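You operate a simulated robot arm through the tools that you are given. There is no shell and no other tool. Be economical: measure what you need, move in short steps, check, and stop when the job is done.

Carry out the task below with a simulated robot arm. There is one attempt and no reset: what you move stays moved.

Task
Empty the brown and green pots into the soil tub and stack them.
Fine: the green one inside the brown one, where that stood; leave the third pot; spill none.

Only the result counts: the job must be done as asked and must still hold three seconds after the hand-in. Knocking over, shifting, dropping, spilling or breaking anything else fails it.

Robot
A 6-joint arm with a fingered hand, hanging from a carriage that runs on a rail from [-1.219, 1.714] to [0.218, -0.307] (x, y) and turns from -6.597 to 5.393 rad about z. Base frame: it is fixed where the carriage stands at the start and does not move with it; the origin is on the floor, on the carriage's upright axis, x ahead of it, y to its left, z up. Lengths are in m, angles in rad, forces in N, time in s.
With the tool pointing down near the work surface it reaches from about 0.1 to 0.68 m from the robot's upright axis, wherever it stands. Its first joint turns from -2.897 to 2.897 rad. Places, roughly: brown pot (10x9x9 cm) [0.6, -0.1, 0.9]; soil tub [0.8, 0.1, 0.9]. Payload 4 kg.
Tool frame: the origin (TCP) lies between the finger pads and is the grasp point; the fingertips stand 0.029 m ahead of it; z points along the fingers, y is the line along which they close. Largest opening 0.1 m; the body of the gripper starts 0.034 m behind the TCP. The gripper is a hand of 5 fingers: y runs from the thumb to the fingers, the wrist lies at [-0.015, -0.114, -0.189] in the tool frame, and closing takes about 1.5 s.
Orientation is that of the tool frame in the base frame, as [roll, pitch, yaw] about the fixed x, y, z axes, in that order (R = Rz(yaw) Ry(pitch) Rx(roll)). With the fingers straight down and the wrist toward the robot, the tool's x, y and z point along [0, 1, 0], [1, 0, 0] and [0, 0, -1] of the base frame.

Tools
- The arm moves only by the tool move_arm. Its argument "series" is a list of rows, each an object of numbers (a shift or turn left out is 0, a gripper value left out holds the last): "dx", "dy", "dz": the shift along the tool's x, y, z in units of 250 mm (1.0 is 250 mm); "ax", "ay", "az": the turn, a rotation vector about the tool's x, y, z in units of 90 degrees (1.0 is 90 degrees). In form: [{"dx": .., "dy": .., "dz": .., "ax": .., "ay": .., "az": ..}, ...]. A call has 1 to 10 rows; each row is the pose to reach, as a shift and turn from the pose commanded when the call began, along the tool's axes at that moment. "fingers" is the gripper command, from -1 (shut) to 1 (fully open), values between in proportion, set as the call begins (left out, the last holds). A call with a number of a shift or a turn outside -1 to 1 is refused whole. Each row takes 0.2 s and may step no farther than 0.05 m and 0.15 rad from the row before; otherwise, or with a gripper value out of range, the whole call is refused. Where a pose cannot be reached the arm comes as near as it can. A force on the tool above 40 N (or 10 N above the force at the start of the call, whichever is more), or a blocked arm, ends the call early, and 0.2 s more pass. The fingers move at their own pace (about 0.108 m/s each) and stop on an object; they squeeze with about 29 N. The grip force told is the motor's: it shows also when the fingers shut on nothing. Time passes only in rows, and 0.2 s behind the last, so rows that repeat a pose let the fingers close. The reply holds the time, the measured pose of the TCP, the force on the tool along the base axes, the opening and the grip force, in the units named above and with some noise, with the torque about the TCP (base axes, N m) and any sound that the robot's microphone picked up.
- Cameras (640 x 400 px; columns grow to the right, rows downward): "scene" is now at [0.256, -0.0118, 1.7378]; the picture's right is [-0.20, -0.98, 0.00], its down [-0.90, 0.19, -0.40] and it looks along [0.39, -0.08, -0.92] (base axes); focal length 248 px, centre (320, 200). "wrist" rides on the gripper at [0.066, -0.086, -0.121] in the tool frame; the picture's right is [-0.76, 0.31, -0.58], its down [-0.59, -0.70, 0.40] and it looks along [-0.28, 0.64, 0.71] (tool axes); focal length 247 px, centre (320, 200). There is no depth. A picture from a camera that has moved, and an enlarged one, comes with that camera's place and axes in the base frame and with its lens.
- grab_frame(camera): a new picture of that camera. It takes no simulated time.
- raise_lower(by): slides the trunk up (or, below 0, down) by that many m; the arm and the scene camera ride with it, the base frame stays. It gives what a move gives, with no picture.
- steer(legs): drives the robot by 1 to 6 legs, each [ahead, left, turn to the left] in m, m and rad, along the robot's own axes; the way and the turn of a leg run together, so that a leg with both is an arc; at most 1.5 m and 3.142 rad a leg. The arm and the cameras ride along, it lands a little off, and it stops where it bumps. It keeps to its track: a leg is cut to what the track allows. It gives what a move gives.
- move_fingers(index, middle, ring, little, thumb_bend, thumb_turn): sets how far each is bent, from 0 (flat) to 100 (curled in); at 30 the hand is open as for a grip, at 70 the pads meet at the TCP. One left out holds its place. A second passes; each finger stops where it meets its share of the squeeze, and holds until it gets a number again. A gripper value or a shape takes the hand back. It gives what a move gives, with no picture; readings hold the bend of each and the force on index, middle, ring, little, thumb and palm. thumb_turn goes from beside the hand (0) to across from the fingers (100), as for a grip.
- hand_shape(shape): the hand has 5 fingers and takes this shape, open, in about a second: jaw (thumb against the fingers, like two jaws); tri (thumb and two fingers); tip (a fingertip pinch); poke (one finger out to press); point (the index stretched); flat (the hand flat); cup (the hand cupped); fist (a fist). The gripper value then closes the fingers along that shape, each until it touches; the sizes above hold for jaw. It gives what a move gives, with no picture.
- turn_head(pan, tilt): turns the head with the scene camera to pan (to the left, within 2.705 rad either way) and tilt (down, from -0.506 to 1.204), counted from straight ahead of the robot. It gives what a move gives.
- inspect(camera, box): a new picture of the part [left, top, right, bottom] of that camera's present view, enlarged. It takes no simulated time.
- close_job(): hands the job in; it is judged then, once.

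Go step by step. Nothing tells you exact positions but the pictures and the camera data: compare them with the known pose of the tool, close in by small moves and look again before you grip or let go. The budget is 120 turns and 78 pictures, counting those below and the enlarged ones. Unless the task says otherwise, let go and move clear before handing in, and close with one line.

The tools are called after "Request:" by a JSON object that holds its "fn" and its "kwargs". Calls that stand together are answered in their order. move_arm: Moves the arm, as the interface text tells. Its arguments: {"type":"object","properties":{"series":{"type":"array","items":{"type":"object","properties":{"dx":{"type":"number"},"dy":{"type":"number"},"dz":{"type":"number"},"ax":{"type":"number"},"ay":{"type":"number"},"az":{"type":"number"}}}},"fingers":{"type":"number"}},"required":["series"]} The other tools are called the same way: raise_lower (by) slides the trunk up or down; hand_shape (shape) gives the hand a shape; move_fingers (index, middle, ring, little, thumb_bend, thumb_turn) moves the fingers one by one; steer (legs) drives the base; turn_head (pan, tilt) turns the head that bears the scene camera; grab_frame (camera) takes a picture; inspect (camera, box) takes an enlarged picture of a part of a camera's view; close_job () hands the job in.

At the start:

```text
time: 0.0
position: [0.4083, -0.143, 1.2212]
tcp_rot: [-3.141, 0.0, 1.571]
ft_force: [0.4, 0.7, -0.6]
moment: [0.01, -0.04, 0.01]
width: 0.0997
finger_force: 0.1
shape: jaw
bend: [30.0, 30.0, 30.0, 30.0, 30.0, 98.0]
finger forces: [0.0, 0.0, 0.1, 0.1, 0.1, 0.0]
trunk travel left (down, up): [-0.473, 0.127]
robot x, y, heading: [0.0036, -0.0035, 0.001]
head pan, tilt: [-0.206, 1.164]
```

scene: 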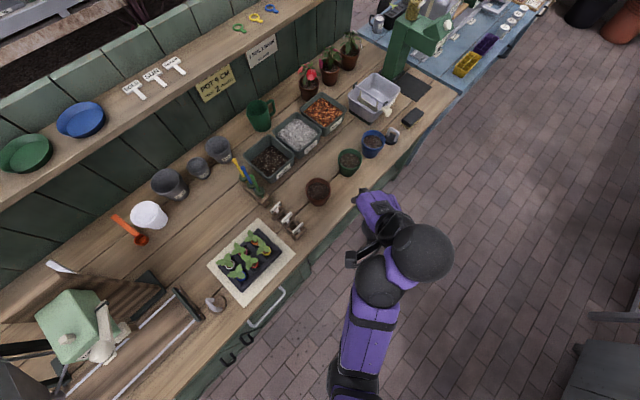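
wrist: 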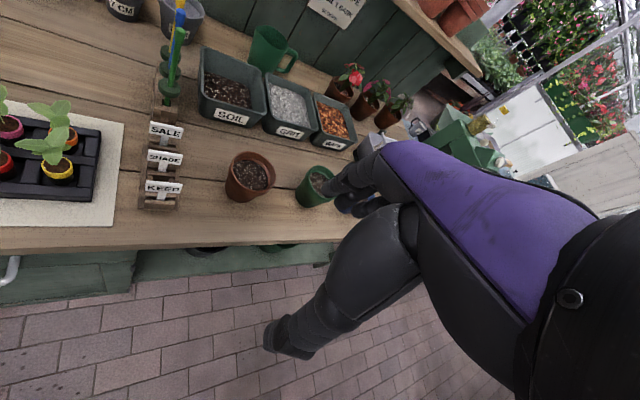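

I see the brown pot near [0.64,-0.08], the green near [0.75,-0.23], the blue one (to be left) near [0.81,-0.34] and the soil tub near [0.82,0.07]. I'll look closer first.

Request:
{"fn": "inspect", "kwargs": {"camera": "scene", "box": [230, 80, 430, 220]}}

Request:
{"fn": "inspect", "kwargs": {"camera": "wrist", "box": [140, 20, 400, 220]}}

```text
2.86 times, centred on (330, 150) of scene
camera zoom: at [0.256, -0.0118, 1.7378], right [-0.2, -0.98, 0.0], down [-0.9, 0.19, -0.4], along [0.39, -0.08, -0.92], focal length 708 px, centre (291, 343)
```

zoom: 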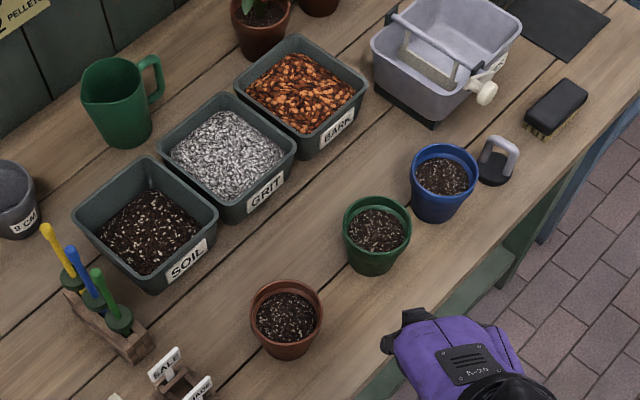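

```text
2.00 times, centred on (270, 120) of wrist
camera zoom: at [0.321, -0.0764, 1.3433], right [0.31, -0.76, 0.58], down [-0.7, -0.59, -0.4], along [0.64, -0.28, -0.71], focal length 494 px, centre (420, 360)
```

zoom: 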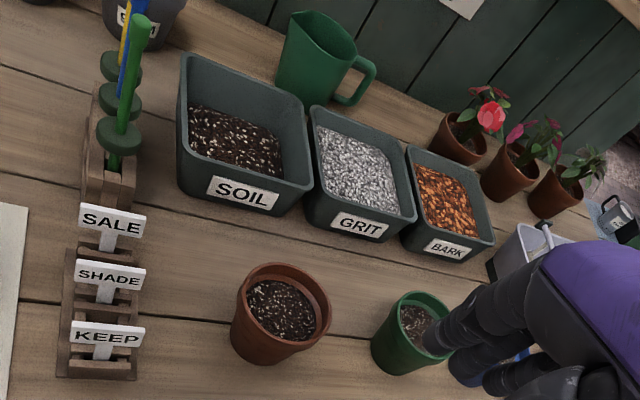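

The bench edge runs parallel to the rail, and pots have rims at about z 0.99 and 8.5 cm wide. I'll drive to near the rail's right end and face the bench, which puts all targets in reach.

Request:
{"fn": "steer", "kwargs": {"legs": [[0.2, -0.285, 0.0], [0, 0, 0.62]]}}

Request:
{"fn": "turn_head", "kwargs": {"pan": 0.0, "tilt": 1.0}}

Request:
{"fn": "grab_frame", "kwargs": {"camera": "scene"}}

Request:
{"fn": "grab_frame", "kwargs": {"camera": "wrist"}}

```text
time: 4.0
position: [0.6171, -0.1642, 1.2209]
tcp_rot: [-3.14, -0.001, 2.19]
ft_force: [0.1, 0.6, 0.0]
moment: [0.03, -0.02, -0.01]
width: 0.0999
finger_force: 0.1
shape: jaw
bend: [30.0, 30.0, 30.0, 30.0, 30.0, 98.0]
finger forces: [0.0, 0.1, 0.0, 0.1, 0.0, 0.0]
trunk travel left (down, up): [-0.473, 0.127]
robot x, y, heading: [0.2021, -0.2809, 0.62]
head pan, tilt: [-0.206, 1.164]
```

```text
time: 4.7
position: [0.6177, -0.1652, 1.2207]
tcp_rot: [3.141, -0.001, 2.188]
ft_force: [0.5, 0.4, -0.4]
moment: [0.0, 0.02, 0.0]
width: 0.0998
finger_force: 0.0
shape: jaw
bend: [30.0, 30.0, 30.0, 30.0, 30.0, 98.0]
finger forces: [0.0, 0.0, 0.1, 0.0, 0.0, 0.0]
trunk travel left (down, up): [-0.473, 0.127]
robot x, y, heading: [0.2055, -0.2845, 0.621]
head pan, tilt: [0.0, 1.0]
```

```text
73 pictures are left
camera scene: at [0.4214, -0.129, 1.7483], right [0.58, -0.82, 0.0], down [-0.69, -0.49, -0.54], along [0.44, 0.31, -0.84], focal length 248 px, centre (320, 200)
```

scene: 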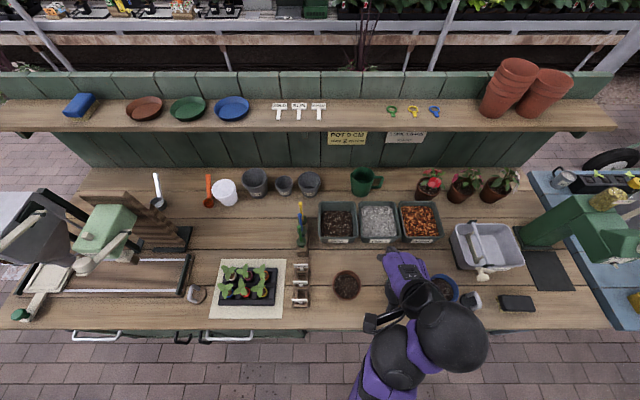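

```text
72 pictures are left
camera wrist: at [0.5087, -0.1609, 1.3433], right [0.69, -0.44, 0.58], down [-0.23, -0.89, -0.4], along [0.69, 0.14, -0.71], focal length 247 px, centre (320, 200)
```

wrist: 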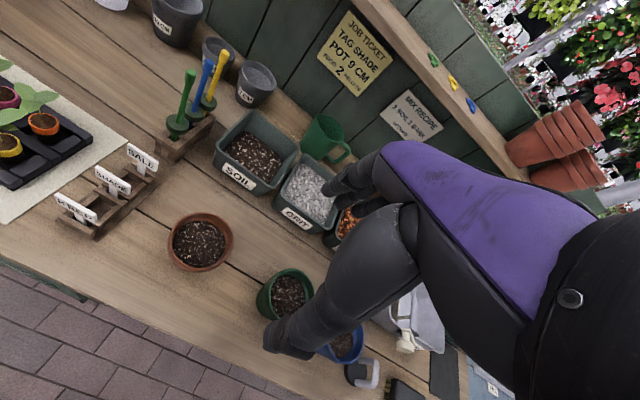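

Everything lines up. Now I rehearse in the air: turn the fingers from straight down to pointing at the bench wall with tool x up (side grip).

Request:
{"fn": "move_arm", "kwargs": {"series": [{"ax": -0.055, "ay": 0.055, "az": 0.055}, {"ax": -0.11, "ay": 0.11, "az": 0.11}, {"ax": -0.165, "ay": 0.165, "az": 0.165}, {"ax": -0.22, "ay": 0.22, "az": 0.22}, {"ax": -0.275, "ay": 0.275, "az": 0.275}, {"ax": -0.33, "ay": 0.33, "az": 0.33}, {"ax": -0.385, "ay": 0.385, "az": 0.385}]}}

Request:
{"fn": "move_arm", "kwargs": {"series": [{"ax": -0.055, "ay": 0.055, "az": 0.055}, {"ax": -0.11, "ay": 0.11, "az": 0.11}, {"ax": -0.165, "ay": 0.165, "az": 0.165}, {"ax": -0.22, "ay": 0.22, "az": 0.22}, {"ax": -0.275, "ay": 0.275, "az": 0.275}, {"ax": -0.33, "ay": 0.33, "az": 0.33}, {"ax": -0.385, "ay": 0.385, "az": 0.385}]}}

Request:
{"fn": "grab_frame", "kwargs": {"camera": "scene"}}

Request:
{"fn": "grab_frame", "kwargs": {"camera": "wrist"}}

```text
time: 5.7
position: [0.618, -0.1645, 1.222]
tcp_rot: [2.882, -0.355, 1.914]
ft_force: [9.4, 5.0, -0.5]
moment: [-0.63, 1.1, -0.54]
width: 0.0998
finger_force: 0.0
shape: jaw
bend: [30.0, 30.0, 30.0, 30.0, 30.0, 98.0]
finger forces: [0.0, 0.1, 0.1, 0.0, 0.1, 0.0]
out of reach, approached as far as the arm can: row 4
trunk travel left (down, up): [-0.473, 0.127]
robot x, y, heading: [0.2038, -0.2848, 0.62]
head pan, tilt: [0.0, 1.0]
stopped in row 4: the force on the tool passed its limit at 74 N (the readings are from after the stop); the commanded pose is now the measured one
```

```text
time: 5.9
position: [0.6184, -0.1637, 1.2224]
tcp_rot: [2.872, -0.381, 1.895]
ft_force: [9.5, 6.5, 0.7]
moment: [-0.81, 1.17, -0.68]
width: 0.0999
finger_force: 0.0
shape: jaw
bend: [30.0, 30.0, 30.0, 30.0, 30.0, 98.0]
finger forces: [0.1, 0.1, 0.1, 0.0, 0.0, 0.1]
out of reach, approached as far as the arm can: row 1
trunk travel left (down, up): [-0.473, 0.127]
robot x, y, heading: [0.202, -0.2844, 0.617]
head pan, tilt: [0.0, 1.0]
stopped in row 1: the force on the tool passed its limit at 55 N (the readings are from after the stop); the commanded pose is now the measured one
```

```text
71 pictures are left
camera scene: at [0.4215, -0.1289, 1.7484], right [0.58, -0.81, 0.0], down [-0.69, -0.49, -0.54], along [0.44, 0.31, -0.84], focal length 248 px, centre (320, 200)
```

scene: 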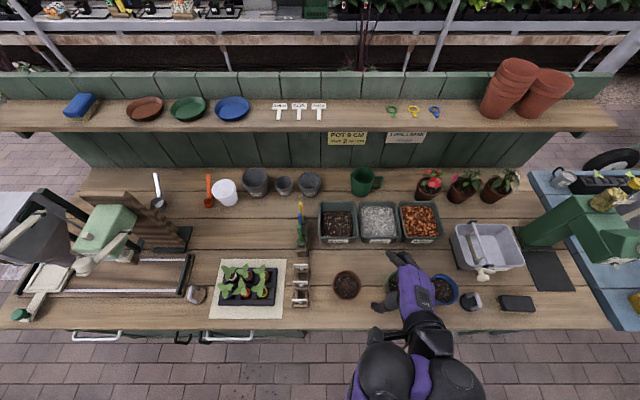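

```text
70 pictures are left
camera wrist: at [0.4998, -0.1764, 1.3351], right [0.43, -0.85, 0.31], down [-0.44, -0.5, -0.75], along [0.79, 0.19, -0.59], focal length 247 px, centre (320, 200)
```

wrist: 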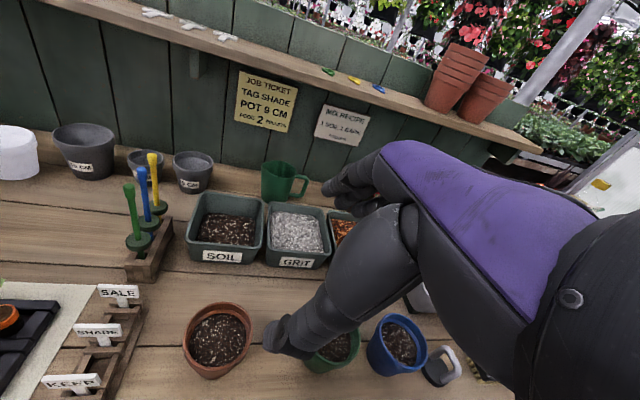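

The wrist got too near the robot's column in that turn. I'll move the hand forward 0.15 m and go on turning.

Request:
{"fn": "move_arm", "kwargs": {"series": [{"dx": 0.04, "dy": 0.134, "dz": 0.054}, {"dx": 0.08, "dy": 0.268, "dz": 0.107}, {"dx": 0.12, "dy": 0.402, "dz": 0.161}, {"dx": 0.161, "dy": 0.537, "dz": 0.215}, {"dx": 0.161, "dy": 0.537, "dz": 0.215, "ax": -0.055, "ay": 0.055, "az": 0.055}, {"dx": 0.161, "dy": 0.537, "dz": 0.215, "ax": -0.11, "ay": 0.11, "az": 0.11}, {"dx": 0.161, "dy": 0.537, "dz": 0.215, "ax": -0.165, "ay": 0.165, "az": 0.165}, {"dx": 0.161, "dy": 0.537, "dz": 0.215, "ax": -0.22, "ay": 0.22, "az": 0.22}, {"dx": 0.161, "dy": 0.537, "dz": 0.215, "ax": -0.275, "ay": 0.275, "az": 0.275}, {"dx": 0.161, "dy": 0.537, "dz": 0.215, "ax": -0.33, "ay": 0.33, "az": 0.33}]}}

Request:
{"fn": "grab_frame", "kwargs": {"camera": "scene"}}

```text
time: 6.2
position: [0.6244, -0.1586, 1.2214]
tcp_rot: [2.876, -0.39, 1.89]
ft_force: [3.6, 1.9, -1.1]
moment: [-0.3, 0.42, -0.32]
width: 0.0998
finger_force: 0.0
shape: jaw
bend: [30.0, 30.0, 30.0, 30.0, 30.0, 98.0]
finger forces: [0.0, 0.1, 0.1, 0.1, 0.0, 0.0]
out of reach, approached as far as the arm can: row 1
trunk travel left (down, up): [-0.473, 0.127]
robot x, y, heading: [0.2021, -0.2876, 0.62]
head pan, tilt: [0.0, 1.0]
stopped in row 1: the force on the tool passed its limit at 46 N (the readings are from after the stop); the commanded pose is now the measured one
```

```text
69 pictures are left
camera scene: at [0.4211, -0.1291, 1.7482], right [0.58, -0.81, 0.0], down [-0.69, -0.49, -0.54], along [0.44, 0.31, -0.84], focal length 248 px, centre (320, 200)
```

scene: 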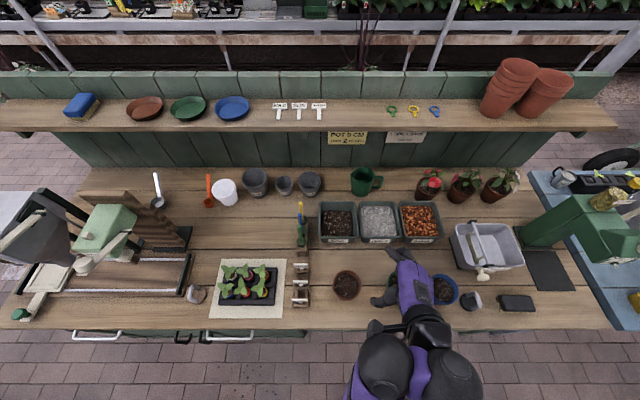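

The joints seem at a limit for this turn direction. I'll undo it and try the mirrored turn (wrist to the right).

Request:
{"fn": "move_arm", "kwargs": {"series": [{"ax": 0.05, "ay": -0.05, "az": -0.05}, {"ax": 0.1, "ay": -0.1, "az": -0.1}, {"ax": 0.15, "ay": -0.15, "az": -0.15}, {"ax": 0.195, "ay": -0.195, "az": -0.195}]}}

```text
time: 7.2
position: [0.6249, -0.1578, 1.222]
tcp_rot: [3.132, -0.039, 2.157]
ft_force: [0.1, 1.5, 0.6]
moment: [0.01, 0.02, -0.02]
width: 0.0996
finger_force: 0.1
shape: jaw
bend: [30.0, 30.0, 30.0, 30.0, 30.0, 98.0]
finger forces: [0.1, 0.0, 0.1, 0.0, 0.1, 0.0]
trunk travel left (down, up): [-0.473, 0.127]
robot x, y, heading: [0.2016, -0.2842, 0.614]
head pan, tilt: [0.0, 1.0]
```

Request:
{"fn": "move_arm", "kwargs": {"series": [{"dy": 0.16}, {"dy": 0.32}, {"dy": 0.4}, {"dy": 0.4, "ax": -0.055, "ay": -0.055, "az": -0.055}, {"dy": 0.4, "ax": -0.11, "ay": -0.11, "az": -0.11}, {"dy": 0.4, "ax": -0.165, "ay": -0.165, "az": -0.165}, {"dy": 0.4, "ax": -0.22, "ay": -0.22, "az": -0.22}, {"dy": 0.4, "ax": -0.275, "ay": -0.275, "az": -0.275}, {"dy": 0.4, "ax": -0.33, "ay": -0.33, "az": -0.33}, {"dy": 0.4, "ax": -0.385, "ay": -0.385, "az": -0.385}]}}

Request:
{"fn": "grab_frame", "kwargs": {"camera": "scene"}}

```text
time: 8.3
position: [0.7089, -0.1019, 1.2224]
tcp_rot: [3.034, 0.029, 2.21]
ft_force: [11.9, 8.5, -4.5]
moment: [-1.07, 1.05, -1.05]
width: 0.0999
finger_force: 0.0
shape: jaw
bend: [30.0, 30.0, 30.0, 30.0, 30.0, 98.0]
finger forces: [0.0, 0.0, 0.0, 0.0, 0.1, 0.0]
trunk travel left (down, up): [-0.473, 0.127]
robot x, y, heading: [0.2025, -0.2819, 0.616]
head pan, tilt: [0.0, 1.0]
stopped in row 5: the force on the tool passed its limit at 184 N (the readings are from after the stop); the commanded pose is now the measured one
```

```text
68 pictures are left
camera scene: at [0.4215, -0.129, 1.7484], right [0.58, -0.81, 0.0], down [-0.69, -0.49, -0.54], along [0.44, 0.31, -0.84], focal length 248 px, centre (320, 200)
```

scene: 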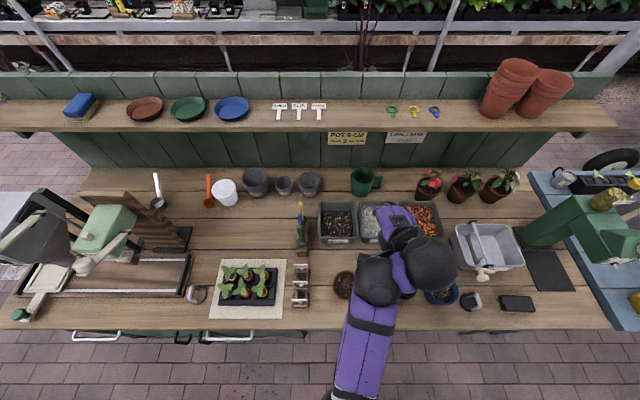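

A self-contact of the folded arm seems likely here. I'll raise the trunk so the arm can unfold downward, then lower the hand and try again.

Request:
{"fn": "raise_lower", "kwargs": {"by": 0.12}}

Request:
{"fn": "move_arm", "kwargs": {"series": [{"ax": 0.04, "ay": 0.04, "az": 0.04}, {"ax": 0.04, "ay": 0.04, "az": 0.04, "dz": 0.16}, {"ax": 0.04, "ay": 0.04, "az": 0.04, "dz": 0.32}, {"ax": 0.04, "ay": 0.04, "az": 0.04, "dz": 0.48}]}}

Request:
{"fn": "grab_frame", "kwargs": {"camera": "scene"}}

```text
time: 9.8
position: [0.7091, -0.1032, 1.343]
tcp_rot: [3.035, 0.03, 2.211]
ft_force: [17.6, 23.2, -0.4]
moment: [-2.86, 2.12, -3.07]
width: 0.0997
finger_force: 0.0
shape: jaw
bend: [30.0, 30.0, 30.0, 30.0, 30.0, 98.0]
finger forces: [0.0, 0.1, 0.0, 0.1, 0.1, 0.1]
trunk travel left (down, up): [-0.593, 0.007]
robot x, y, heading: [0.2016, -0.2878, 0.618]
head pan, tilt: [0.0, 1.0]
```

```text
time: 10.4
position: [0.713, -0.0991, 1.3041]
tcp_rot: [3.099, -0.069, 2.109]
ft_force: [9.7, 6.1, -5.5]
moment: [-0.77, 0.7, -0.63]
width: 0.0998
finger_force: 0.0
shape: jaw
bend: [30.0, 30.0, 30.0, 30.0, 30.0, 98.0]
finger forces: [0.0, 0.0, 0.0, 0.0, 0.1, 0.0]
out of reach, approached as far as the arm can: row 3
trunk travel left (down, up): [-0.593, 0.007]
robot x, y, heading: [0.2008, -0.2856, 0.618]
head pan, tilt: [0.0, 1.0]
stopped in row 3: the force on the tool passed its limit at 218 N (the readings are from after the stop); the commanded pose is now the measured one
```

```text
67 pictures are left
camera scene: at [0.4214, -0.1289, 1.8683], right [0.58, -0.81, 0.0], down [-0.69, -0.49, -0.54], along [0.44, 0.31, -0.84], focal length 248 px, centre (320, 200)
```

scene: 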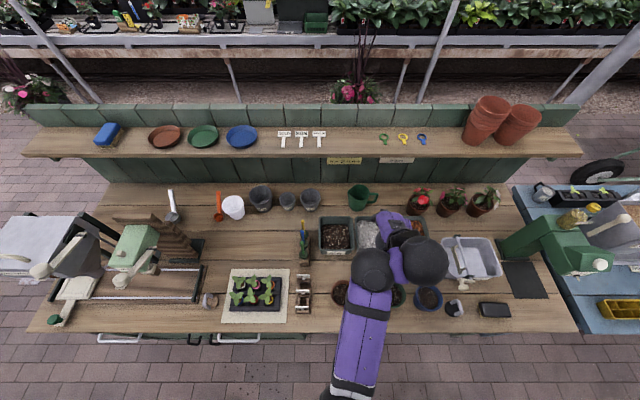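

Contact forces persist, so the hand may be touching the robot's own arm. I'll look closely.

Request:
{"fn": "inspect", "kwargs": {"camera": "scene", "box": [310, 190, 470, 400]}}

Request:
{"fn": "grab_frame", "kwargs": {"camera": "wrist"}}

```text
1.90 times, centred on (390, 295) of scene
camera zoom: at [0.4214, -0.1289, 1.8683], right [0.58, -0.81, 0.0], down [-0.69, -0.49, -0.54], along [0.44, 0.31, -0.84], focal length 472 px, centre (187, 19)
```

zoom: 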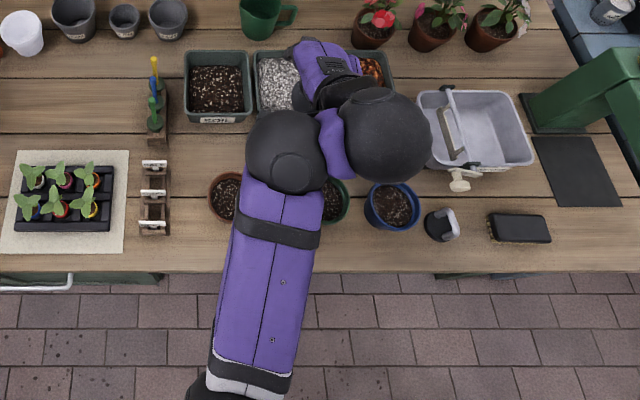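

```text
65 pictures are left
camera wrist: at [0.6049, -0.0962, 1.4262], right [0.65, -0.54, 0.54], down [-0.3, -0.83, -0.47], along [0.7, 0.14, -0.7], focal length 247 px, centre (320, 200)
```

wrist: 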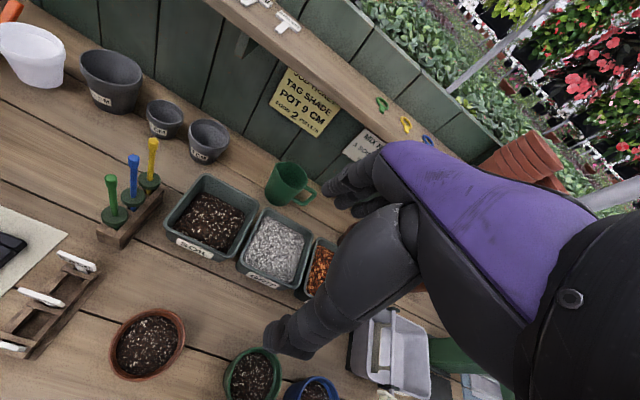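

Request:
{"fn": "move_arm", "kwargs": {"series": [{"dz": -0.1}, {"dz": -0.2, "ax": 0.027, "ay": -0.044, "az": -0.05}, {"dz": -0.2, "ax": 0.027, "ay": -0.044, "az": -0.05}]}}

Request:
{"fn": "inspect", "kwargs": {"camera": "scene", "box": [310, 190, 470, 400]}}

```text
time: 11.2
position: [0.714, -0.1022, 1.3539]
tcp_rot: [3.14, 0.002, 2.189]
ft_force: [-0.6, 0.7, -0.3]
moment: [0.01, 0.0, 0.02]
width: 0.0999
finger_force: 0.1
shape: jaw
bend: [30.0, 30.0, 30.0, 30.0, 30.0, 98.0]
finger forces: [0.0, 0.0, 0.0, 0.0, 0.0, 0.0]
trunk travel left (down, up): [-0.593, 0.007]
robot x, y, heading: [0.2043, -0.2888, 0.622]
head pan, tilt: [0.0, 1.0]
```

```text
1.90 times, centred on (390, 295) of scene
camera zoom: at [0.4214, -0.1289, 1.8683], right [0.58, -0.81, 0.0], down [-0.69, -0.49, -0.54], along [0.44, 0.31, -0.84], focal length 472 px, centre (187, 19)
```

zoom: 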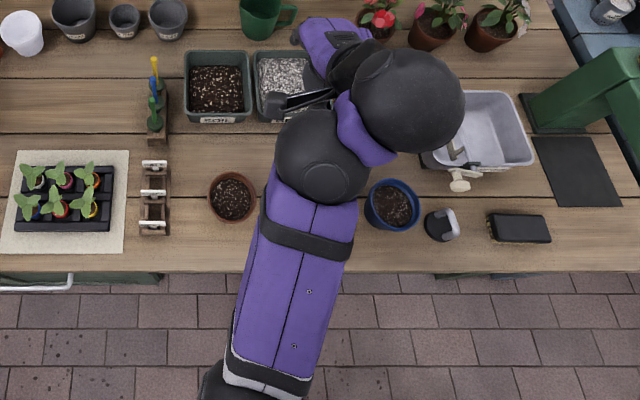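

Clean again. I'll now test lowering with the exact tool-down orientation.

Request:
{"fn": "move_arm", "kwargs": {"series": [{"dz": 0.15}, {"dz": 0.3}, {"dz": 0.45}, {"dz": 0.6}, {"dz": 0.75}, {"dz": 0.9}]}}

Request:
{"fn": "inspect", "kwargs": {"camera": "scene", "box": [310, 190, 470, 400]}}

```text
time: 11.8
position: [0.7146, -0.1032, 1.2914]
tcp_rot: [3.135, -0.022, 2.151]
ft_force: [4.2, 1.9, -3.0]
moment: [-0.34, 0.22, -0.3]
width: 0.0997
finger_force: 0.1
shape: jaw
bend: [30.0, 30.0, 30.0, 30.0, 30.0, 98.0]
finger forces: [0.1, 0.0, 0.1, 0.1, 0.1, 0.0]
trunk travel left (down, up): [-0.593, 0.007]
robot x, y, heading: [0.2028, -0.2852, 0.624]
head pan, tilt: [0.0, 1.0]
stopped in row 2: the force on the tool passed its limit at 211 N (the readings are from after the stop); the commanded pose is now the measured one
```

```text
1.90 times, centred on (390, 295) of scene
camera zoom: at [0.4214, -0.1289, 1.8684], right [0.58, -0.81, 0.0], down [-0.69, -0.49, -0.54], along [0.44, 0.31, -0.84], focal length 472 px, centre (187, 19)
```

zoom: 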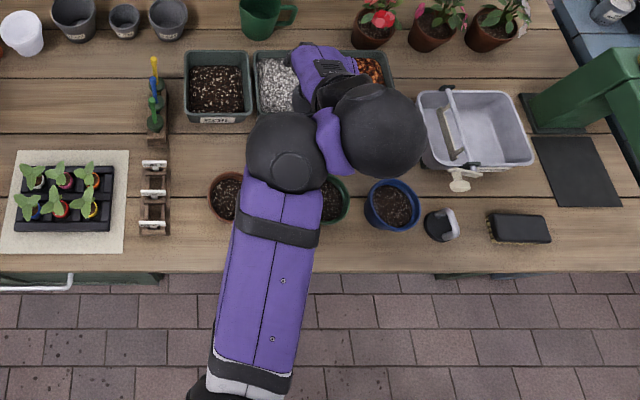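

The elbow hangs low with the forearm rising, so the hand folds against it when low relative to the trunk. The remedy: keep the hand high relative to the trunk and lower the trunk. I'll raise the hand and rehearse the turn there.

Request:
{"fn": "move_arm", "kwargs": {"series": [{"dz": -0.1}, {"dz": -0.25}, {"dz": -0.4}, {"dz": -0.55}, {"dz": -0.7}, {"dz": -0.85}, {"dz": -0.95}]}}

Request:
{"fn": "move_arm", "kwargs": {"series": [{"ax": -0.09}, {"ax": -0.18}, {"ax": -0.27}, {"ax": -0.36}, {"ax": -0.45}, {"ax": -0.54}, {"ax": -0.63}, {"ax": -0.72}, {"ax": -0.81}, {"ax": -0.9}]}}

Request:
{"fn": "grab_frame", "kwargs": {"camera": "scene"}}

```text
time: 13.4
position: [0.7619, -0.0799, 1.4808]
tcp_rot: [3.135, -0.022, 2.148]
ft_force: [-0.3, 0.9, -0.1]
moment: [0.01, -0.02, 0.02]
width: 0.0999
finger_force: 0.1
shape: jaw
bend: [30.0, 30.0, 30.0, 30.0, 30.0, 98.0]
finger forces: [0.1, 0.0, 0.0, 0.0, 0.0, 0.0]
out of reach, approached as far as the arm can: row 5, 6, 7
trunk travel left (down, up): [-0.593, 0.007]
robot x, y, heading: [0.2036, -0.287, 0.614]
head pan, tilt: [0.0, 1.0]
```

```text
time: 14.2
position: [0.7613, -0.0805, 1.4822]
tcp_rot: [2.761, -0.057, 2.124]
ft_force: [17.6, 10.3, -0.2]
moment: [-0.95, 1.52, -1.29]
width: 0.0998
finger_force: 0.0
shape: jaw
bend: [30.0, 30.0, 30.0, 30.0, 30.0, 98.0]
finger forces: [0.0, 0.1, 0.0, 0.0, 0.0, 0.0]
trunk travel left (down, up): [-0.593, 0.007]
robot x, y, heading: [0.2008, -0.2847, 0.618]
head pan, tilt: [0.0, 1.0]
stopped in row 3: the force on the tool passed its limit at 221 N (the readings are from after the stop); the commanded pose is now the measured one
```

```text
62 pictures are left
camera scene: at [0.4214, -0.1289, 1.8684], right [0.58, -0.81, 0.0], down [-0.69, -0.49, -0.54], along [0.44, 0.31, -0.84], focal length 248 px, centre (320, 200)
```

scene: 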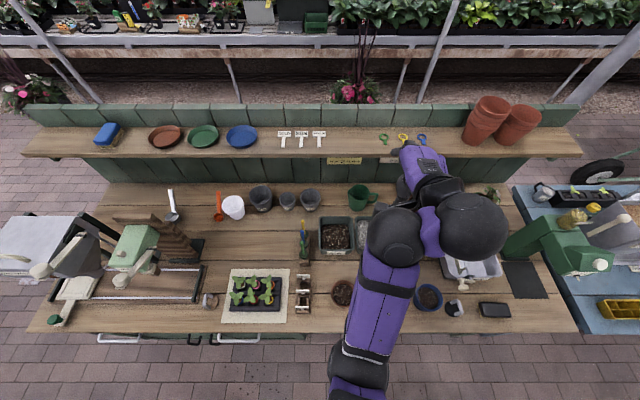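

Request:
{"fn": "inspect", "kwargs": {"camera": "scene", "box": [320, 130, 520, 400]}}

```text
1.48 times, centred on (420, 265) of scene
camera zoom: at [0.4214, -0.1289, 1.8684], right [0.58, -0.81, 0.0], down [-0.69, -0.49, -0.54], along [0.44, 0.31, -0.84], focal length 367 px, centre (172, 104)
```

zoom: 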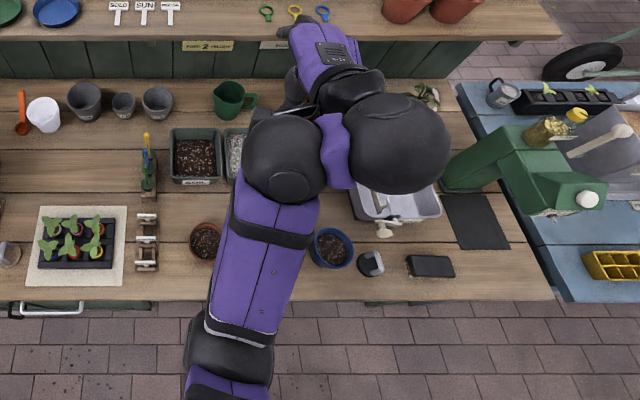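

To understand the arm's joints I'll look back at it from the head.

Request:
{"fn": "turn_head", "kwargs": {"pan": -2.0, "tilt": 0.9}}

Request:
{"fn": "grab_frame", "kwargs": {"camera": "scene"}}

Request:
{"fn": "turn_head", "kwargs": {"pan": -0.9, "tilt": 0.9}}

Request:
{"fn": "grab_frame", "kwargs": {"camera": "scene"}}

```text
time: 16.1
position: [0.7605, -0.0811, 1.4822]
tcp_rot: [2.76, -0.057, 2.124]
ft_force: [24.3, 29.7, 8.5]
moment: [-2.91, 3.57, -4.1]
width: 0.0999
finger_force: 0.1
shape: jaw
bend: [30.0, 30.0, 30.0, 30.0, 30.0, 98.0]
finger forces: [0.0, 0.1, 0.1, 0.1, 0.0, 0.0]
trunk travel left (down, up): [-0.593, 0.007]
robot x, y, heading: [0.2043, -0.2837, 0.621]
head pan, tilt: [-2.0, 0.901]
```

```text
60 pictures are left
camera scene: at [0.3788, -0.2434, 1.8756], right [-0.98, -0.19, 0.0], down [-0.15, 0.77, -0.62], along [0.12, -0.61, -0.78], focal length 248 px, centre (320, 200)
```

scene: 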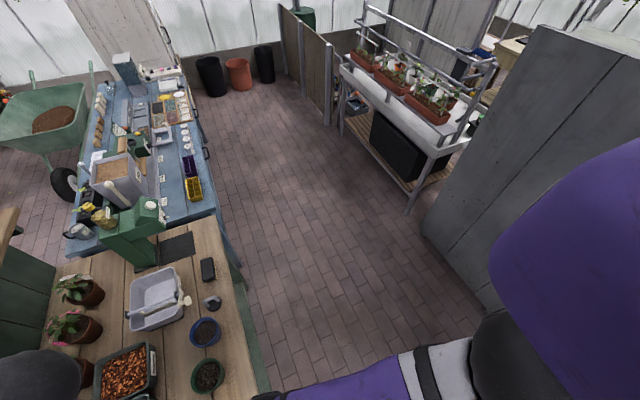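

```text
time: 17.4
position: [0.761, -0.0793, 1.4819]
tcp_rot: [2.761, -0.058, 2.127]
ft_force: [25.6, 30.5, 6.9]
moment: [-2.94, 3.61, -4.24]
width: 0.0998
finger_force: 0.0
shape: jaw
bend: [30.0, 30.0, 30.0, 30.0, 30.0, 98.0]
finger forces: [0.0, 0.0, 0.1, 0.1, 0.0, 0.0]
trunk travel left (down, up): [-0.593, 0.007]
robot x, y, heading: [0.2052, -0.2853, 0.614]
head pan, tilt: [-0.901, 0.901]
```

```text
59 pictures are left
camera scene: at [0.4371, -0.1903, 1.8756], right [-0.28, -0.96, 0.0], down [-0.75, 0.22, -0.62], along [0.6, -0.17, -0.78], focal length 248 px, centre (320, 200)
```

scene: 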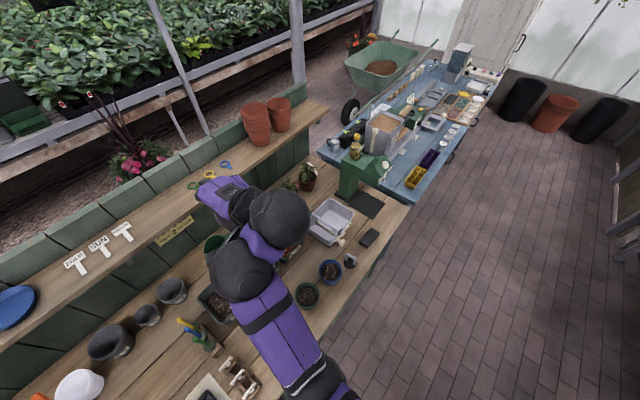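

The contact calculation points at the wrist camera (tool +x side) touching the forearm's end ball. I'll first tilt back, then spin the hand about its own forearm axis so that the camera turns up and forward, away from the arm.

Request:
{"fn": "move_arm", "kwargs": {"series": [{"ax": 0.08}, {"ax": 0.16}, {"ax": 0.24}]}}

Request:
{"fn": "move_arm", "kwargs": {"series": [{"ay": 0.047, "az": 0.078}, {"ay": 0.094, "az": 0.156}, {"ay": 0.141, "az": 0.234}, {"ay": 0.188, "az": 0.312}, {"ay": 0.235, "az": 0.39}, {"ay": 0.282, "az": 0.468}, {"ay": 0.329, "az": 0.546}, {"ay": 0.376, "az": 0.624}, {"ay": 0.423, "az": 0.702}, {"ay": 0.47, "az": 0.78}]}}

Request:
{"fn": "turn_head", "kwargs": {"pan": 0, "tilt": 1.0}}

Request:
{"fn": "grab_frame", "kwargs": {"camera": "scene"}}

```text
time: 18.2
position: [0.763, -0.0783, 1.4789]
tcp_rot: [3.138, -0.056, 2.127]
ft_force: [-0.4, -0.2, -0.7]
moment: [0.01, -0.02, -0.01]
width: 0.1002
finger_force: 0.0
shape: jaw
bend: [30.0, 30.0, 30.0, 30.0, 30.0, 98.0]
finger forces: [0.0, 0.0, 0.0, 0.0, 0.1, 0.0]
out of reach, approached as far as the arm can: row 3
trunk travel left (down, up): [-0.593, 0.007]
robot x, y, heading: [0.2063, -0.2889, 0.61]
head pan, tilt: [-0.901, 0.901]
```

```text
time: 20.4
position: [0.776, -0.0743, 1.4676]
tcp_rot: [-2.619, -0.552, 0.685]
ft_force: [-0.5, -0.2, -0.5]
moment: [0.01, 0.01, 0.03]
width: 0.0997
finger_force: 0.0
shape: jaw
bend: [30.0, 30.0, 30.0, 30.0, 30.0, 98.0]
finger forces: [0.0, 0.0, 0.0, 0.0, 0.0, 0.1]
out of reach, approached as far as the arm can: row 6, 7, 8, 9, 10
trunk travel left (down, up): [-0.593, 0.007]
robot x, y, heading: [0.2012, -0.2842, 0.62]
head pan, tilt: [-0.901, 0.901]
```

```text
time: 21.6
position: [0.776, -0.0735, 1.4665]
tcp_rot: [-2.619, -0.551, 0.686]
ft_force: [0.0, 0.7, 0.0]
moment: [0.01, 0.0, 0.03]
width: 0.1001
finger_force: 0.1
shape: jaw
bend: [30.0, 30.0, 30.0, 30.0, 30.0, 98.0]
finger forces: [0.0, 0.1, 0.0, 0.1, 0.1, 0.0]
trunk travel left (down, up): [-0.593, 0.007]
robot x, y, heading: [0.2025, -0.2854, 0.614]
head pan, tilt: [0.0, 1.0]
```

```text
58 pictures are left
camera scene: at [0.4214, -0.1289, 1.8683], right [0.58, -0.82, 0.0], down [-0.69, -0.49, -0.54], along [0.44, 0.31, -0.84], focal length 248 px, centre (320, 200)
```

scene: 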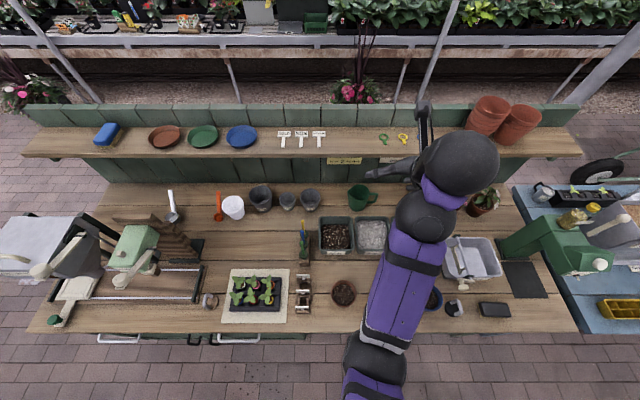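

That worked: the camera is now up front, no contact. Next I turn the fingers to point at the wall, pitched 20° down with tool x up, while lowering 0.1 m.

Request:
{"fn": "move_arm", "kwargs": {"series": [{"dx": -0.035, "dy": 0.028, "dz": 0.049, "ax": -0.059, "ay": 0.071, "az": -0.014}, {"dx": -0.07, "dy": 0.057, "dz": 0.098, "ax": -0.118, "ay": 0.142, "az": -0.028}, {"dx": -0.105, "dy": 0.085, "dz": 0.147, "ax": -0.177, "ay": 0.213, "az": -0.042}, {"dx": -0.14, "dy": 0.113, "dz": 0.197, "ax": -0.236, "ay": 0.283, "az": -0.056}, {"dx": -0.175, "dy": 0.142, "dz": 0.246, "ax": -0.295, "ay": 0.354, "az": -0.07}, {"dx": -0.209, "dy": 0.17, "dz": 0.295, "ax": -0.354, "ay": 0.425, "az": -0.0845}]}}

Request:
{"fn": "grab_frame", "kwargs": {"camera": "scene"}}

```text
time: 23.1
position: [0.6913, -0.0874, 1.4946]
tcp_rot: [-2.916, -1.185, 0.385]
ft_force: [0.0, -1.0, -0.4]
moment: [-0.03, 0.02, -0.02]
width: 0.1002
finger_force: 0.2
shape: jaw
bend: [30.0, 30.0, 30.0, 30.0, 30.0, 98.0]
finger forces: [0.1, 0.0, 0.1, 0.0, 0.0, 0.1]
out of reach, approached as far as the arm can: row 3, 4, 5, 6
trunk travel left (down, up): [-0.593, 0.007]
robot x, y, heading: [0.2059, -0.2842, 0.615]
head pan, tilt: [0.0, 1.0]
```

```text
57 pictures are left
camera scene: at [0.4215, -0.1289, 1.8684], right [0.58, -0.81, 0.0], down [-0.69, -0.49, -0.54], along [0.44, 0.31, -0.84], focal length 248 px, centre (320, 200)
```

scene: 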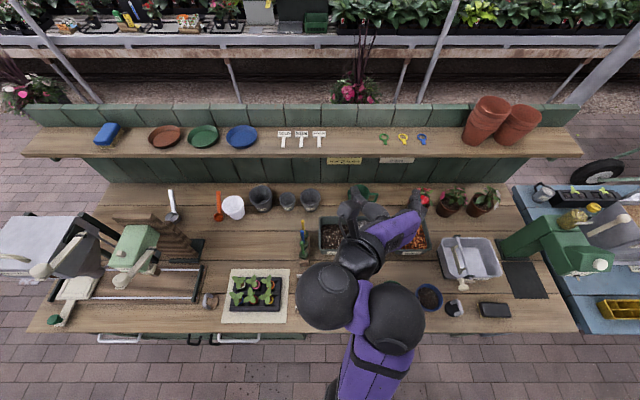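

Orientation is right; only position is off. I'll try going down from here.

Request:
{"fn": "move_arm", "kwargs": {"series": [{"dx": -0.139, "dy": 0.013, "dz": 0.055}, {"dx": -0.278, "dy": 0.025, "dz": 0.11}, {"dx": -0.417, "dy": 0.038, "dz": 0.165}, {"dx": -0.556, "dy": 0.05, "dz": 0.22}]}}

Request:
{"fn": "grab_frame", "kwargs": {"camera": "scene"}}

```text
time: 24.1
position: [0.6647, -0.1036, 1.4723]
tcp_rot: [-2.903, -1.178, 0.373]
ft_force: [-0.5, 0.6, 0.1]
moment: [-0.01, -0.01, -0.01]
width: 0.0998
finger_force: 0.1
shape: jaw
bend: [30.0, 30.0, 30.0, 30.0, 30.0, 98.0]
finger forces: [0.0, 0.0, 0.0, 0.0, 0.1, 0.0]
out of reach, approached as far as the arm can: row 1, 2, 3, 4
trunk travel left (down, up): [-0.593, 0.007]
robot x, y, heading: [0.2005, -0.2859, 0.614]
head pan, tilt: [0.0, 1.0]
```

```text
56 pictures are left
camera scene: at [0.4214, -0.1289, 1.8683], right [0.58, -0.81, 0.0], down [-0.69, -0.49, -0.54], along [0.44, 0.31, -0.84], focal length 248 px, centre (320, 200)
```

scene: 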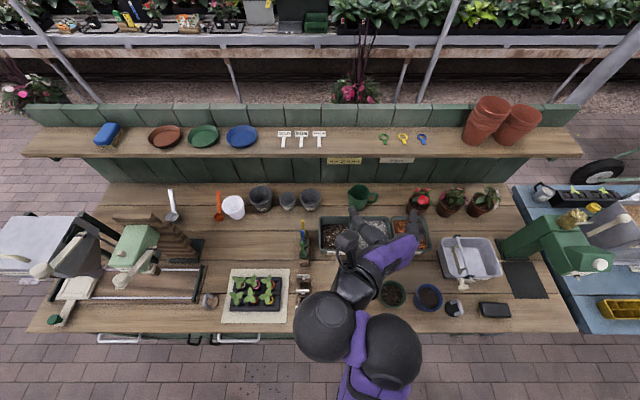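

The wrist flipped to an awkward branch. I'll turn so the hand's forearm line lies in the arm's radial plane, which is likely the comfortable family, and see.

Request:
{"fn": "move_arm", "kwargs": {"series": [{"ax": 0.09}, {"ax": 0.18}, {"ax": 0.27}, {"ax": 0.344}]}}

Request:
{"fn": "grab_frame", "kwargs": {"camera": "scene"}}

```text
time: 25.1
position: [0.6724, -0.1139, 1.4882]
tcp_rot: [-2.699, -1.168, 0.564]
ft_force: [1.1, -5.4, -2.9]
moment: [0.33, -0.07, 0.37]
width: 0.1
finger_force: 0.1
shape: jaw
bend: [30.0, 30.0, 30.0, 30.0, 30.0, 98.0]
finger forces: [0.0, 0.0, 0.1, 0.0, 0.0, 0.0]
out of reach, approached as far as the arm can: row 3, 4
trunk travel left (down, up): [-0.593, 0.007]
robot x, y, heading: [0.2046, -0.2867, 0.617]
head pan, tilt: [0.0, 1.0]
```

```text
55 pictures are left
camera scene: at [0.4214, -0.129, 1.8683], right [0.58, -0.81, 0.0], down [-0.69, -0.49, -0.54], along [0.44, 0.31, -0.84], focal length 248 px, centre (320, 200)
```

scene: 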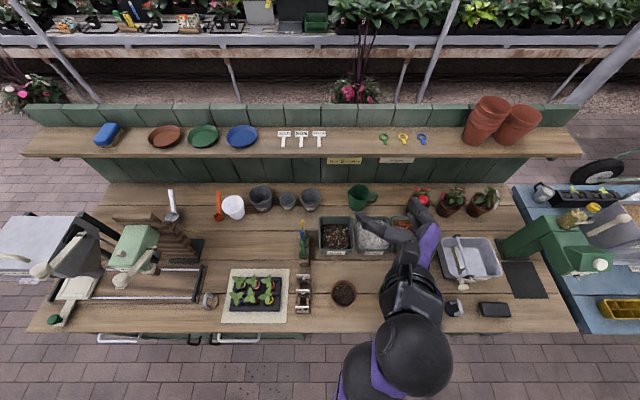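

Request:
{"fn": "move_arm", "kwargs": {"series": [{"dx": -0.109, "dy": 0.047, "dz": 0.107}, {"dx": -0.218, "dy": 0.094, "dz": 0.214}, {"dx": -0.327, "dy": 0.141, "dz": 0.321}, {"dx": -0.436, "dy": 0.188, "dz": 0.428}, {"dx": -0.545, "dy": 0.235, "dz": 0.535}]}}

Request:
{"fn": "grab_frame", "kwargs": {"camera": "scene"}}

```text
time: 26.2
position: [0.6463, -0.0645, 1.4501]
tcp_rot: [-2.372, -1.181, 0.382]
ft_force: [0.0, -0.2, -0.6]
moment: [0.0, 0.01, 0.01]
width: 0.0997
finger_force: 0.0
shape: jaw
bend: [30.0, 30.0, 30.0, 30.0, 30.0, 98.0]
finger forces: [0.1, 0.0, 0.0, 0.0, 0.0, 0.0]
out of reach, approached as far as the arm can: row 1, 2, 3, 4, 5
trunk travel left (down, up): [-0.593, 0.007]
robot x, y, heading: [0.2005, -0.2819, 0.617]
head pan, tilt: [0.0, 1.0]
```

```text
54 pictures are left
camera scene: at [0.4214, -0.1289, 1.8683], right [0.58, -0.81, 0.0], down [-0.69, -0.49, -0.54], along [0.44, 0.31, -0.84], focal length 248 px, centre (320, 200)
```

scene: 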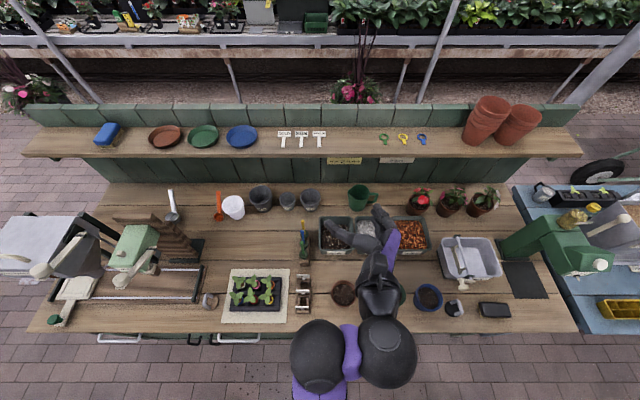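

The solver seems stuck on a local limit. I'll steepen the hand again (toward the start family) so it can move freely, then lower in that posture.

Request:
{"fn": "move_arm", "kwargs": {"series": [{"ay": -0.07, "az": 0.042}, {"ay": -0.14, "az": 0.084}, {"ay": -0.21, "az": 0.126}, {"ay": -0.28, "az": 0.168}, {"ay": -0.35, "az": 0.21}, {"ay": -0.35, "az": 0.21}]}}

Request:
{"fn": "grab_frame", "kwargs": {"camera": "scene"}}

```text
time: 27.6
position: [0.6745, -0.0443, 1.3928]
tcp_rot: [-2.5, -0.549, 0.543]
ft_force: [-0.9, -0.4, 0.4]
moment: [0.0, 0.01, 0.0]
width: 0.1001
finger_force: 0.0
shape: jaw
bend: [30.0, 30.0, 30.0, 30.0, 30.0, 98.0]
finger forces: [0.0, 0.0, 0.1, 0.0, 0.0, 0.0]
out of reach, approached as far as the arm can: row 1, 4, 5, 6
trunk travel left (down, up): [-0.593, 0.007]
robot x, y, heading: [0.2027, -0.2856, 0.619]
head pan, tilt: [0.0, 1.0]
```

```text
53 pictures are left
camera scene: at [0.4214, -0.1289, 1.8683], right [0.58, -0.81, 0.0], down [-0.69, -0.49, -0.54], along [0.44, 0.31, -0.84], focal length 248 px, centre (320, 200)
```

scene: 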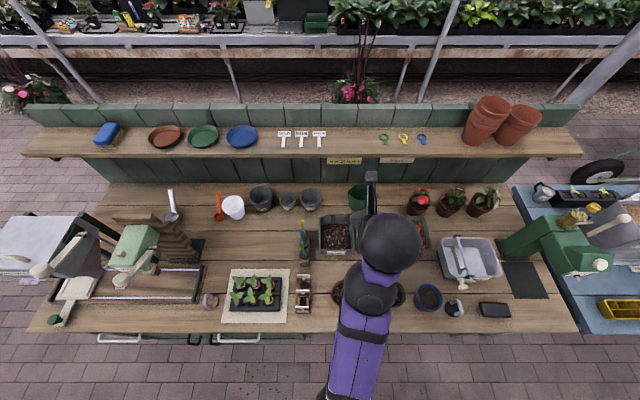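

Request:
{"fn": "move_arm", "kwargs": {"series": [{"dx": -0.063, "dy": 0.061, "dz": 0.082}, {"dx": -0.125, "dy": 0.122, "dz": 0.164}, {"dx": -0.188, "dy": 0.184, "dz": 0.246}, {"dx": -0.25, "dy": 0.245, "dz": 0.328}]}}

Request:
{"fn": "grab_frame", "kwargs": {"camera": "scene"}}

```text
time: 28.6
position: [0.6745, -0.0451, 1.2711]
tcp_rot: [-2.499, -0.547, 0.542]
ft_force: [0.4, -0.5, 0.8]
moment: [-0.02, 0.01, 0.02]
width: 0.1
finger_force: 0.1
shape: jaw
bend: [30.0, 30.0, 30.0, 30.0, 30.0, 98.0]
finger forces: [0.0, 0.1, 0.1, 0.0, 0.0, 0.1]
trunk travel left (down, up): [-0.593, 0.007]
robot x, y, heading: [0.1993, -0.284, 0.614]
head pan, tilt: [0.0, 1.0]
```

```text
52 pictures are left
camera scene: at [0.4214, -0.1289, 1.8684], right [0.58, -0.81, 0.0], down [-0.69, -0.49, -0.54], along [0.44, 0.31, -0.84], focal length 248 px, centre (320, 200)
```

scene: 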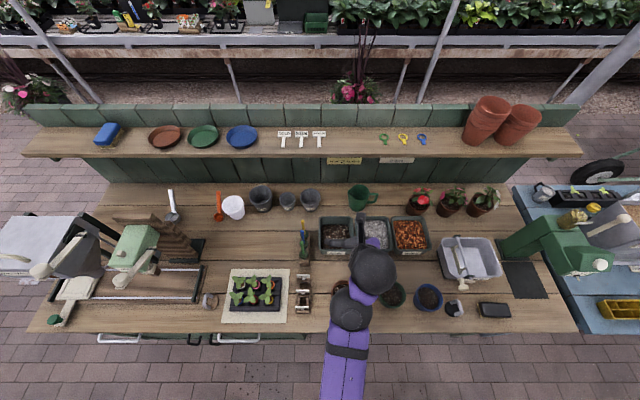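

Now it moves freely. I'll go lower and then pitch the hand toward horizontal gradually.

Request:
{"fn": "move_arm", "kwargs": {"series": [{"dx": -0.063, "dy": 0.061, "dz": 0.082}, {"dx": -0.125, "dy": 0.122, "dz": 0.164}, {"dx": -0.188, "dy": 0.184, "dz": 0.246}, {"dx": -0.25, "dy": 0.245, "dz": 0.328}, {"dx": -0.25, "dy": 0.245, "dz": 0.328, "ay": 0.068, "az": -0.041}, {"dx": -0.25, "dy": 0.245, "dz": 0.328, "ay": 0.136, "az": -0.082}, {"dx": -0.25, "dy": 0.245, "dz": 0.328, "ay": 0.204, "az": -0.123}, {"dx": -0.25, "dy": 0.245, "dz": 0.328, "ay": 0.272, "az": -0.164}]}}

Request:
{"fn": "grab_frame", "kwargs": {"camera": "scene"}}

```text
time: 30.4
position: [0.6736, -0.0457, 1.1516]
tcp_rot: [-2.434, -1.045, 0.451]
ft_force: [0.4, 0.5, -0.4]
moment: [-0.01, 0.0, 0.0]
width: 0.0998
finger_force: 0.1
shape: jaw
bend: [30.0, 30.0, 30.0, 30.0, 30.0, 98.0]
finger forces: [0.0, 0.1, 0.0, 0.1, 0.1, 0.0]
out of reach, approached as far as the arm can: row 2, 3
trunk travel left (down, up): [-0.593, 0.007]
robot x, y, heading: [0.205, -0.2844, 0.616]
head pan, tilt: [0.0, 1.0]
```

```text
51 pictures are left
camera scene: at [0.4215, -0.1288, 1.8684], right [0.58, -0.81, 0.0], down [-0.69, -0.49, -0.54], along [0.44, 0.31, -0.84], focal length 248 px, centre (320, 200)
```

scene: 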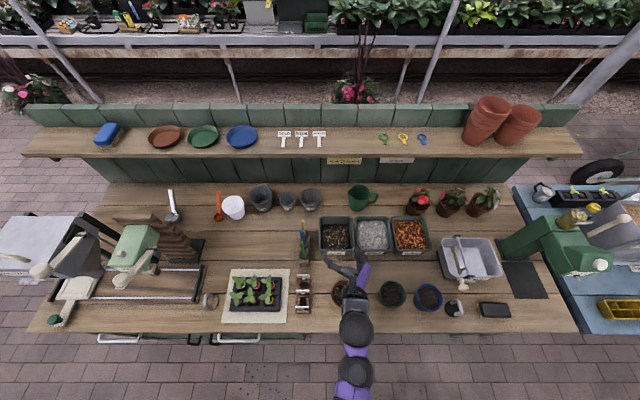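

This is the posture I want: hand nearly level, no contact. Now I rehearse the pouring spin about the hand's own axis, empty-handed, in free air.

Request:
{"fn": "move_arm", "kwargs": {"series": [{"ay": -0.0485, "az": -0.0805}, {"ay": -0.097, "az": -0.161}, {"ay": -0.1455, "az": -0.2415}, {"ay": -0.194, "az": -0.322}, {"ay": -0.2425, "az": -0.4025}, {"ay": -0.291, "az": -0.483}, {"ay": -0.3395, "az": -0.5635}, {"ay": -0.388, "az": -0.644}, {"ay": -0.4365, "az": -0.7245}, {"ay": -0.485, "az": -0.805}]}}

Request:
{"fn": "move_arm", "kwargs": {"series": [{"ay": -0.0485, "az": -0.0805}, {"ay": -0.097, "az": -0.161}, {"ay": -0.1455, "az": -0.2415}, {"ay": -0.194, "az": -0.322}, {"ay": -0.2425, "az": -0.4025}, {"ay": -0.291, "az": -0.483}, {"ay": -0.3395, "az": -0.5635}, {"ay": -0.388, "az": -0.644}, {"ay": -0.4365, "az": -0.7245}]}}

Request:
{"fn": "grab_frame", "kwargs": {"camera": "scene"}}

```text
time: 32.6
position: [0.6735, -0.0451, 1.1508]
tcp_rot: [2.64, -0.163, 2.119]
ft_force: [-1.1, -0.5, -0.7]
moment: [0.02, -0.02, 0.0]
width: 0.0999
finger_force: 0.1
shape: jaw
bend: [30.0, 30.0, 30.0, 30.0, 30.0, 98.0]
finger forces: [0.0, 0.0, 0.1, 0.0, 0.0, 0.0]
trunk travel left (down, up): [-0.593, 0.007]
robot x, y, heading: [0.2051, -0.2827, 0.621]
head pan, tilt: [0.0, 1.0]
```

```text
time: 34.6
position: [0.6737, -0.0444, 1.1499]
tcp_rot: [3.054, 0.908, 3.038]
ft_force: [0.9, -0.6, -0.9]
moment: [-0.01, 0.0, 0.01]
width: 0.0999
finger_force: 0.0
shape: jaw
bend: [30.0, 30.0, 30.0, 30.0, 30.0, 98.0]
finger forces: [0.0, 0.0, 0.0, 0.0, 0.0, 0.1]
trunk travel left (down, up): [-0.593, 0.007]
robot x, y, heading: [0.2043, -0.2847, 0.618]
head pan, tilt: [0.0, 1.0]
```

```text
50 pictures are left
camera scene: at [0.4214, -0.1289, 1.8683], right [0.58, -0.81, 0.0], down [-0.69, -0.49, -0.54], along [0.44, 0.31, -0.84], focal length 248 px, centre (320, 200)
```

scene: 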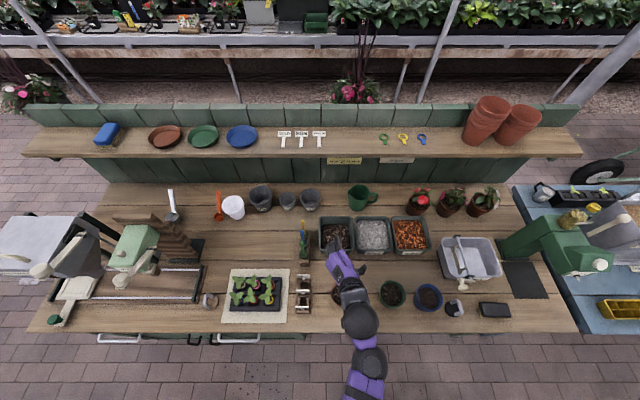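

The spin reaches a full pour with no contact. I'll spin back, then shift the robot 0.1 m left so both pots are at a comfortable distance.

Request:
{"fn": "move_arm", "kwargs": {"series": [{"ay": 0.0485, "az": 0.0805}, {"ay": 0.097, "az": 0.161}, {"ay": 0.1455, "az": 0.2415}, {"ay": 0.194, "az": 0.322}, {"ay": 0.2425, "az": 0.4025}, {"ay": 0.291, "az": 0.483}, {"ay": 0.3395, "az": 0.5635}, {"ay": 0.388, "az": 0.644}, {"ay": 0.4365, "az": 0.7245}, {"ay": 0.485, "az": 0.805}]}}

Request:
{"fn": "move_arm", "kwargs": {"series": [{"ay": 0.0485, "az": 0.0805}, {"ay": 0.097, "az": 0.161}, {"ay": 0.1455, "az": 0.2415}, {"ay": 0.194, "az": 0.322}, {"ay": 0.2425, "az": 0.4025}, {"ay": 0.291, "az": 0.483}, {"ay": 0.3395, "az": 0.5635}, {"ay": 0.388, "az": 0.644}, {"ay": 0.4365, "az": 0.7245}]}}

Request:
{"fn": "steer", "kwargs": {"legs": [[0, 0.1, 0]]}}

Request:
{"fn": "inspect", "kwargs": {"camera": "scene", "box": [280, 190, 480, 350]}}

```text
time: 36.9
position: [0.6743, -0.0463, 1.1507]
tcp_rot: [2.659, -0.294, 2.036]
ft_force: [-0.1, -0.1, 0.0]
moment: [-0.05, 0.02, 0.01]
width: 0.0999
finger_force: 0.1
shape: jaw
bend: [30.0, 30.0, 30.0, 30.0, 30.0, 98.0]
finger forces: [0.0, 0.1, 0.0, 0.1, 0.1, 0.0]
trunk travel left (down, up): [-0.593, 0.007]
robot x, y, heading: [0.2048, -0.2874, 0.619]
head pan, tilt: [0.0, 1.0]
```

```text
time: 38.9
position: [0.674, -0.0459, 1.1512]
tcp_rot: [-2.43, -1.044, 0.444]
ft_force: [-0.5, -0.3, 0.2]
moment: [0.0, -0.02, 0.02]
width: 0.0999
finger_force: 0.1
shape: jaw
bend: [30.0, 30.0, 30.0, 30.0, 30.0, 98.0]
finger forces: [0.0, 0.1, 0.0, 0.0, 0.1, 0.0]
trunk travel left (down, up): [-0.593, 0.007]
robot x, y, heading: [0.2006, -0.2837, 0.617]
head pan, tilt: [0.0, 1.0]
```

```text
time: 40.0
position: [0.6157, 0.0373, 1.151]
tcp_rot: [-2.435, -1.044, 0.451]
ft_force: [-0.7, 0.0, -0.1]
moment: [0.04, 0.03, 0.02]
width: 0.0997
finger_force: 0.0
shape: jaw
bend: [30.0, 30.0, 30.0, 30.0, 30.0, 98.0]
finger forces: [0.1, 0.0, 0.1, 0.1, 0.1, 0.0]
trunk travel left (down, up): [-0.593, 0.007]
robot x, y, heading: [0.1423, -0.1989, 0.615]
head pan, tilt: [0.0, 1.0]
```

```text
2.50 times, centred on (380, 270) of scene
camera zoom: at [0.3624, -0.046, 1.8683], right [0.58, -0.81, 0.0], down [-0.69, -0.49, -0.54], along [0.44, 0.31, -0.84], focal length 619 px, centre (170, 25)
```

zoom: 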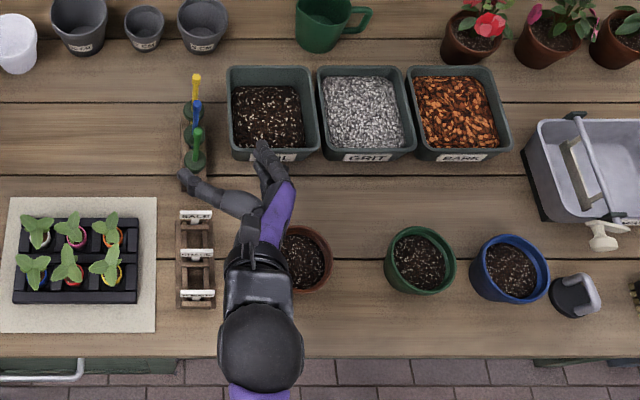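

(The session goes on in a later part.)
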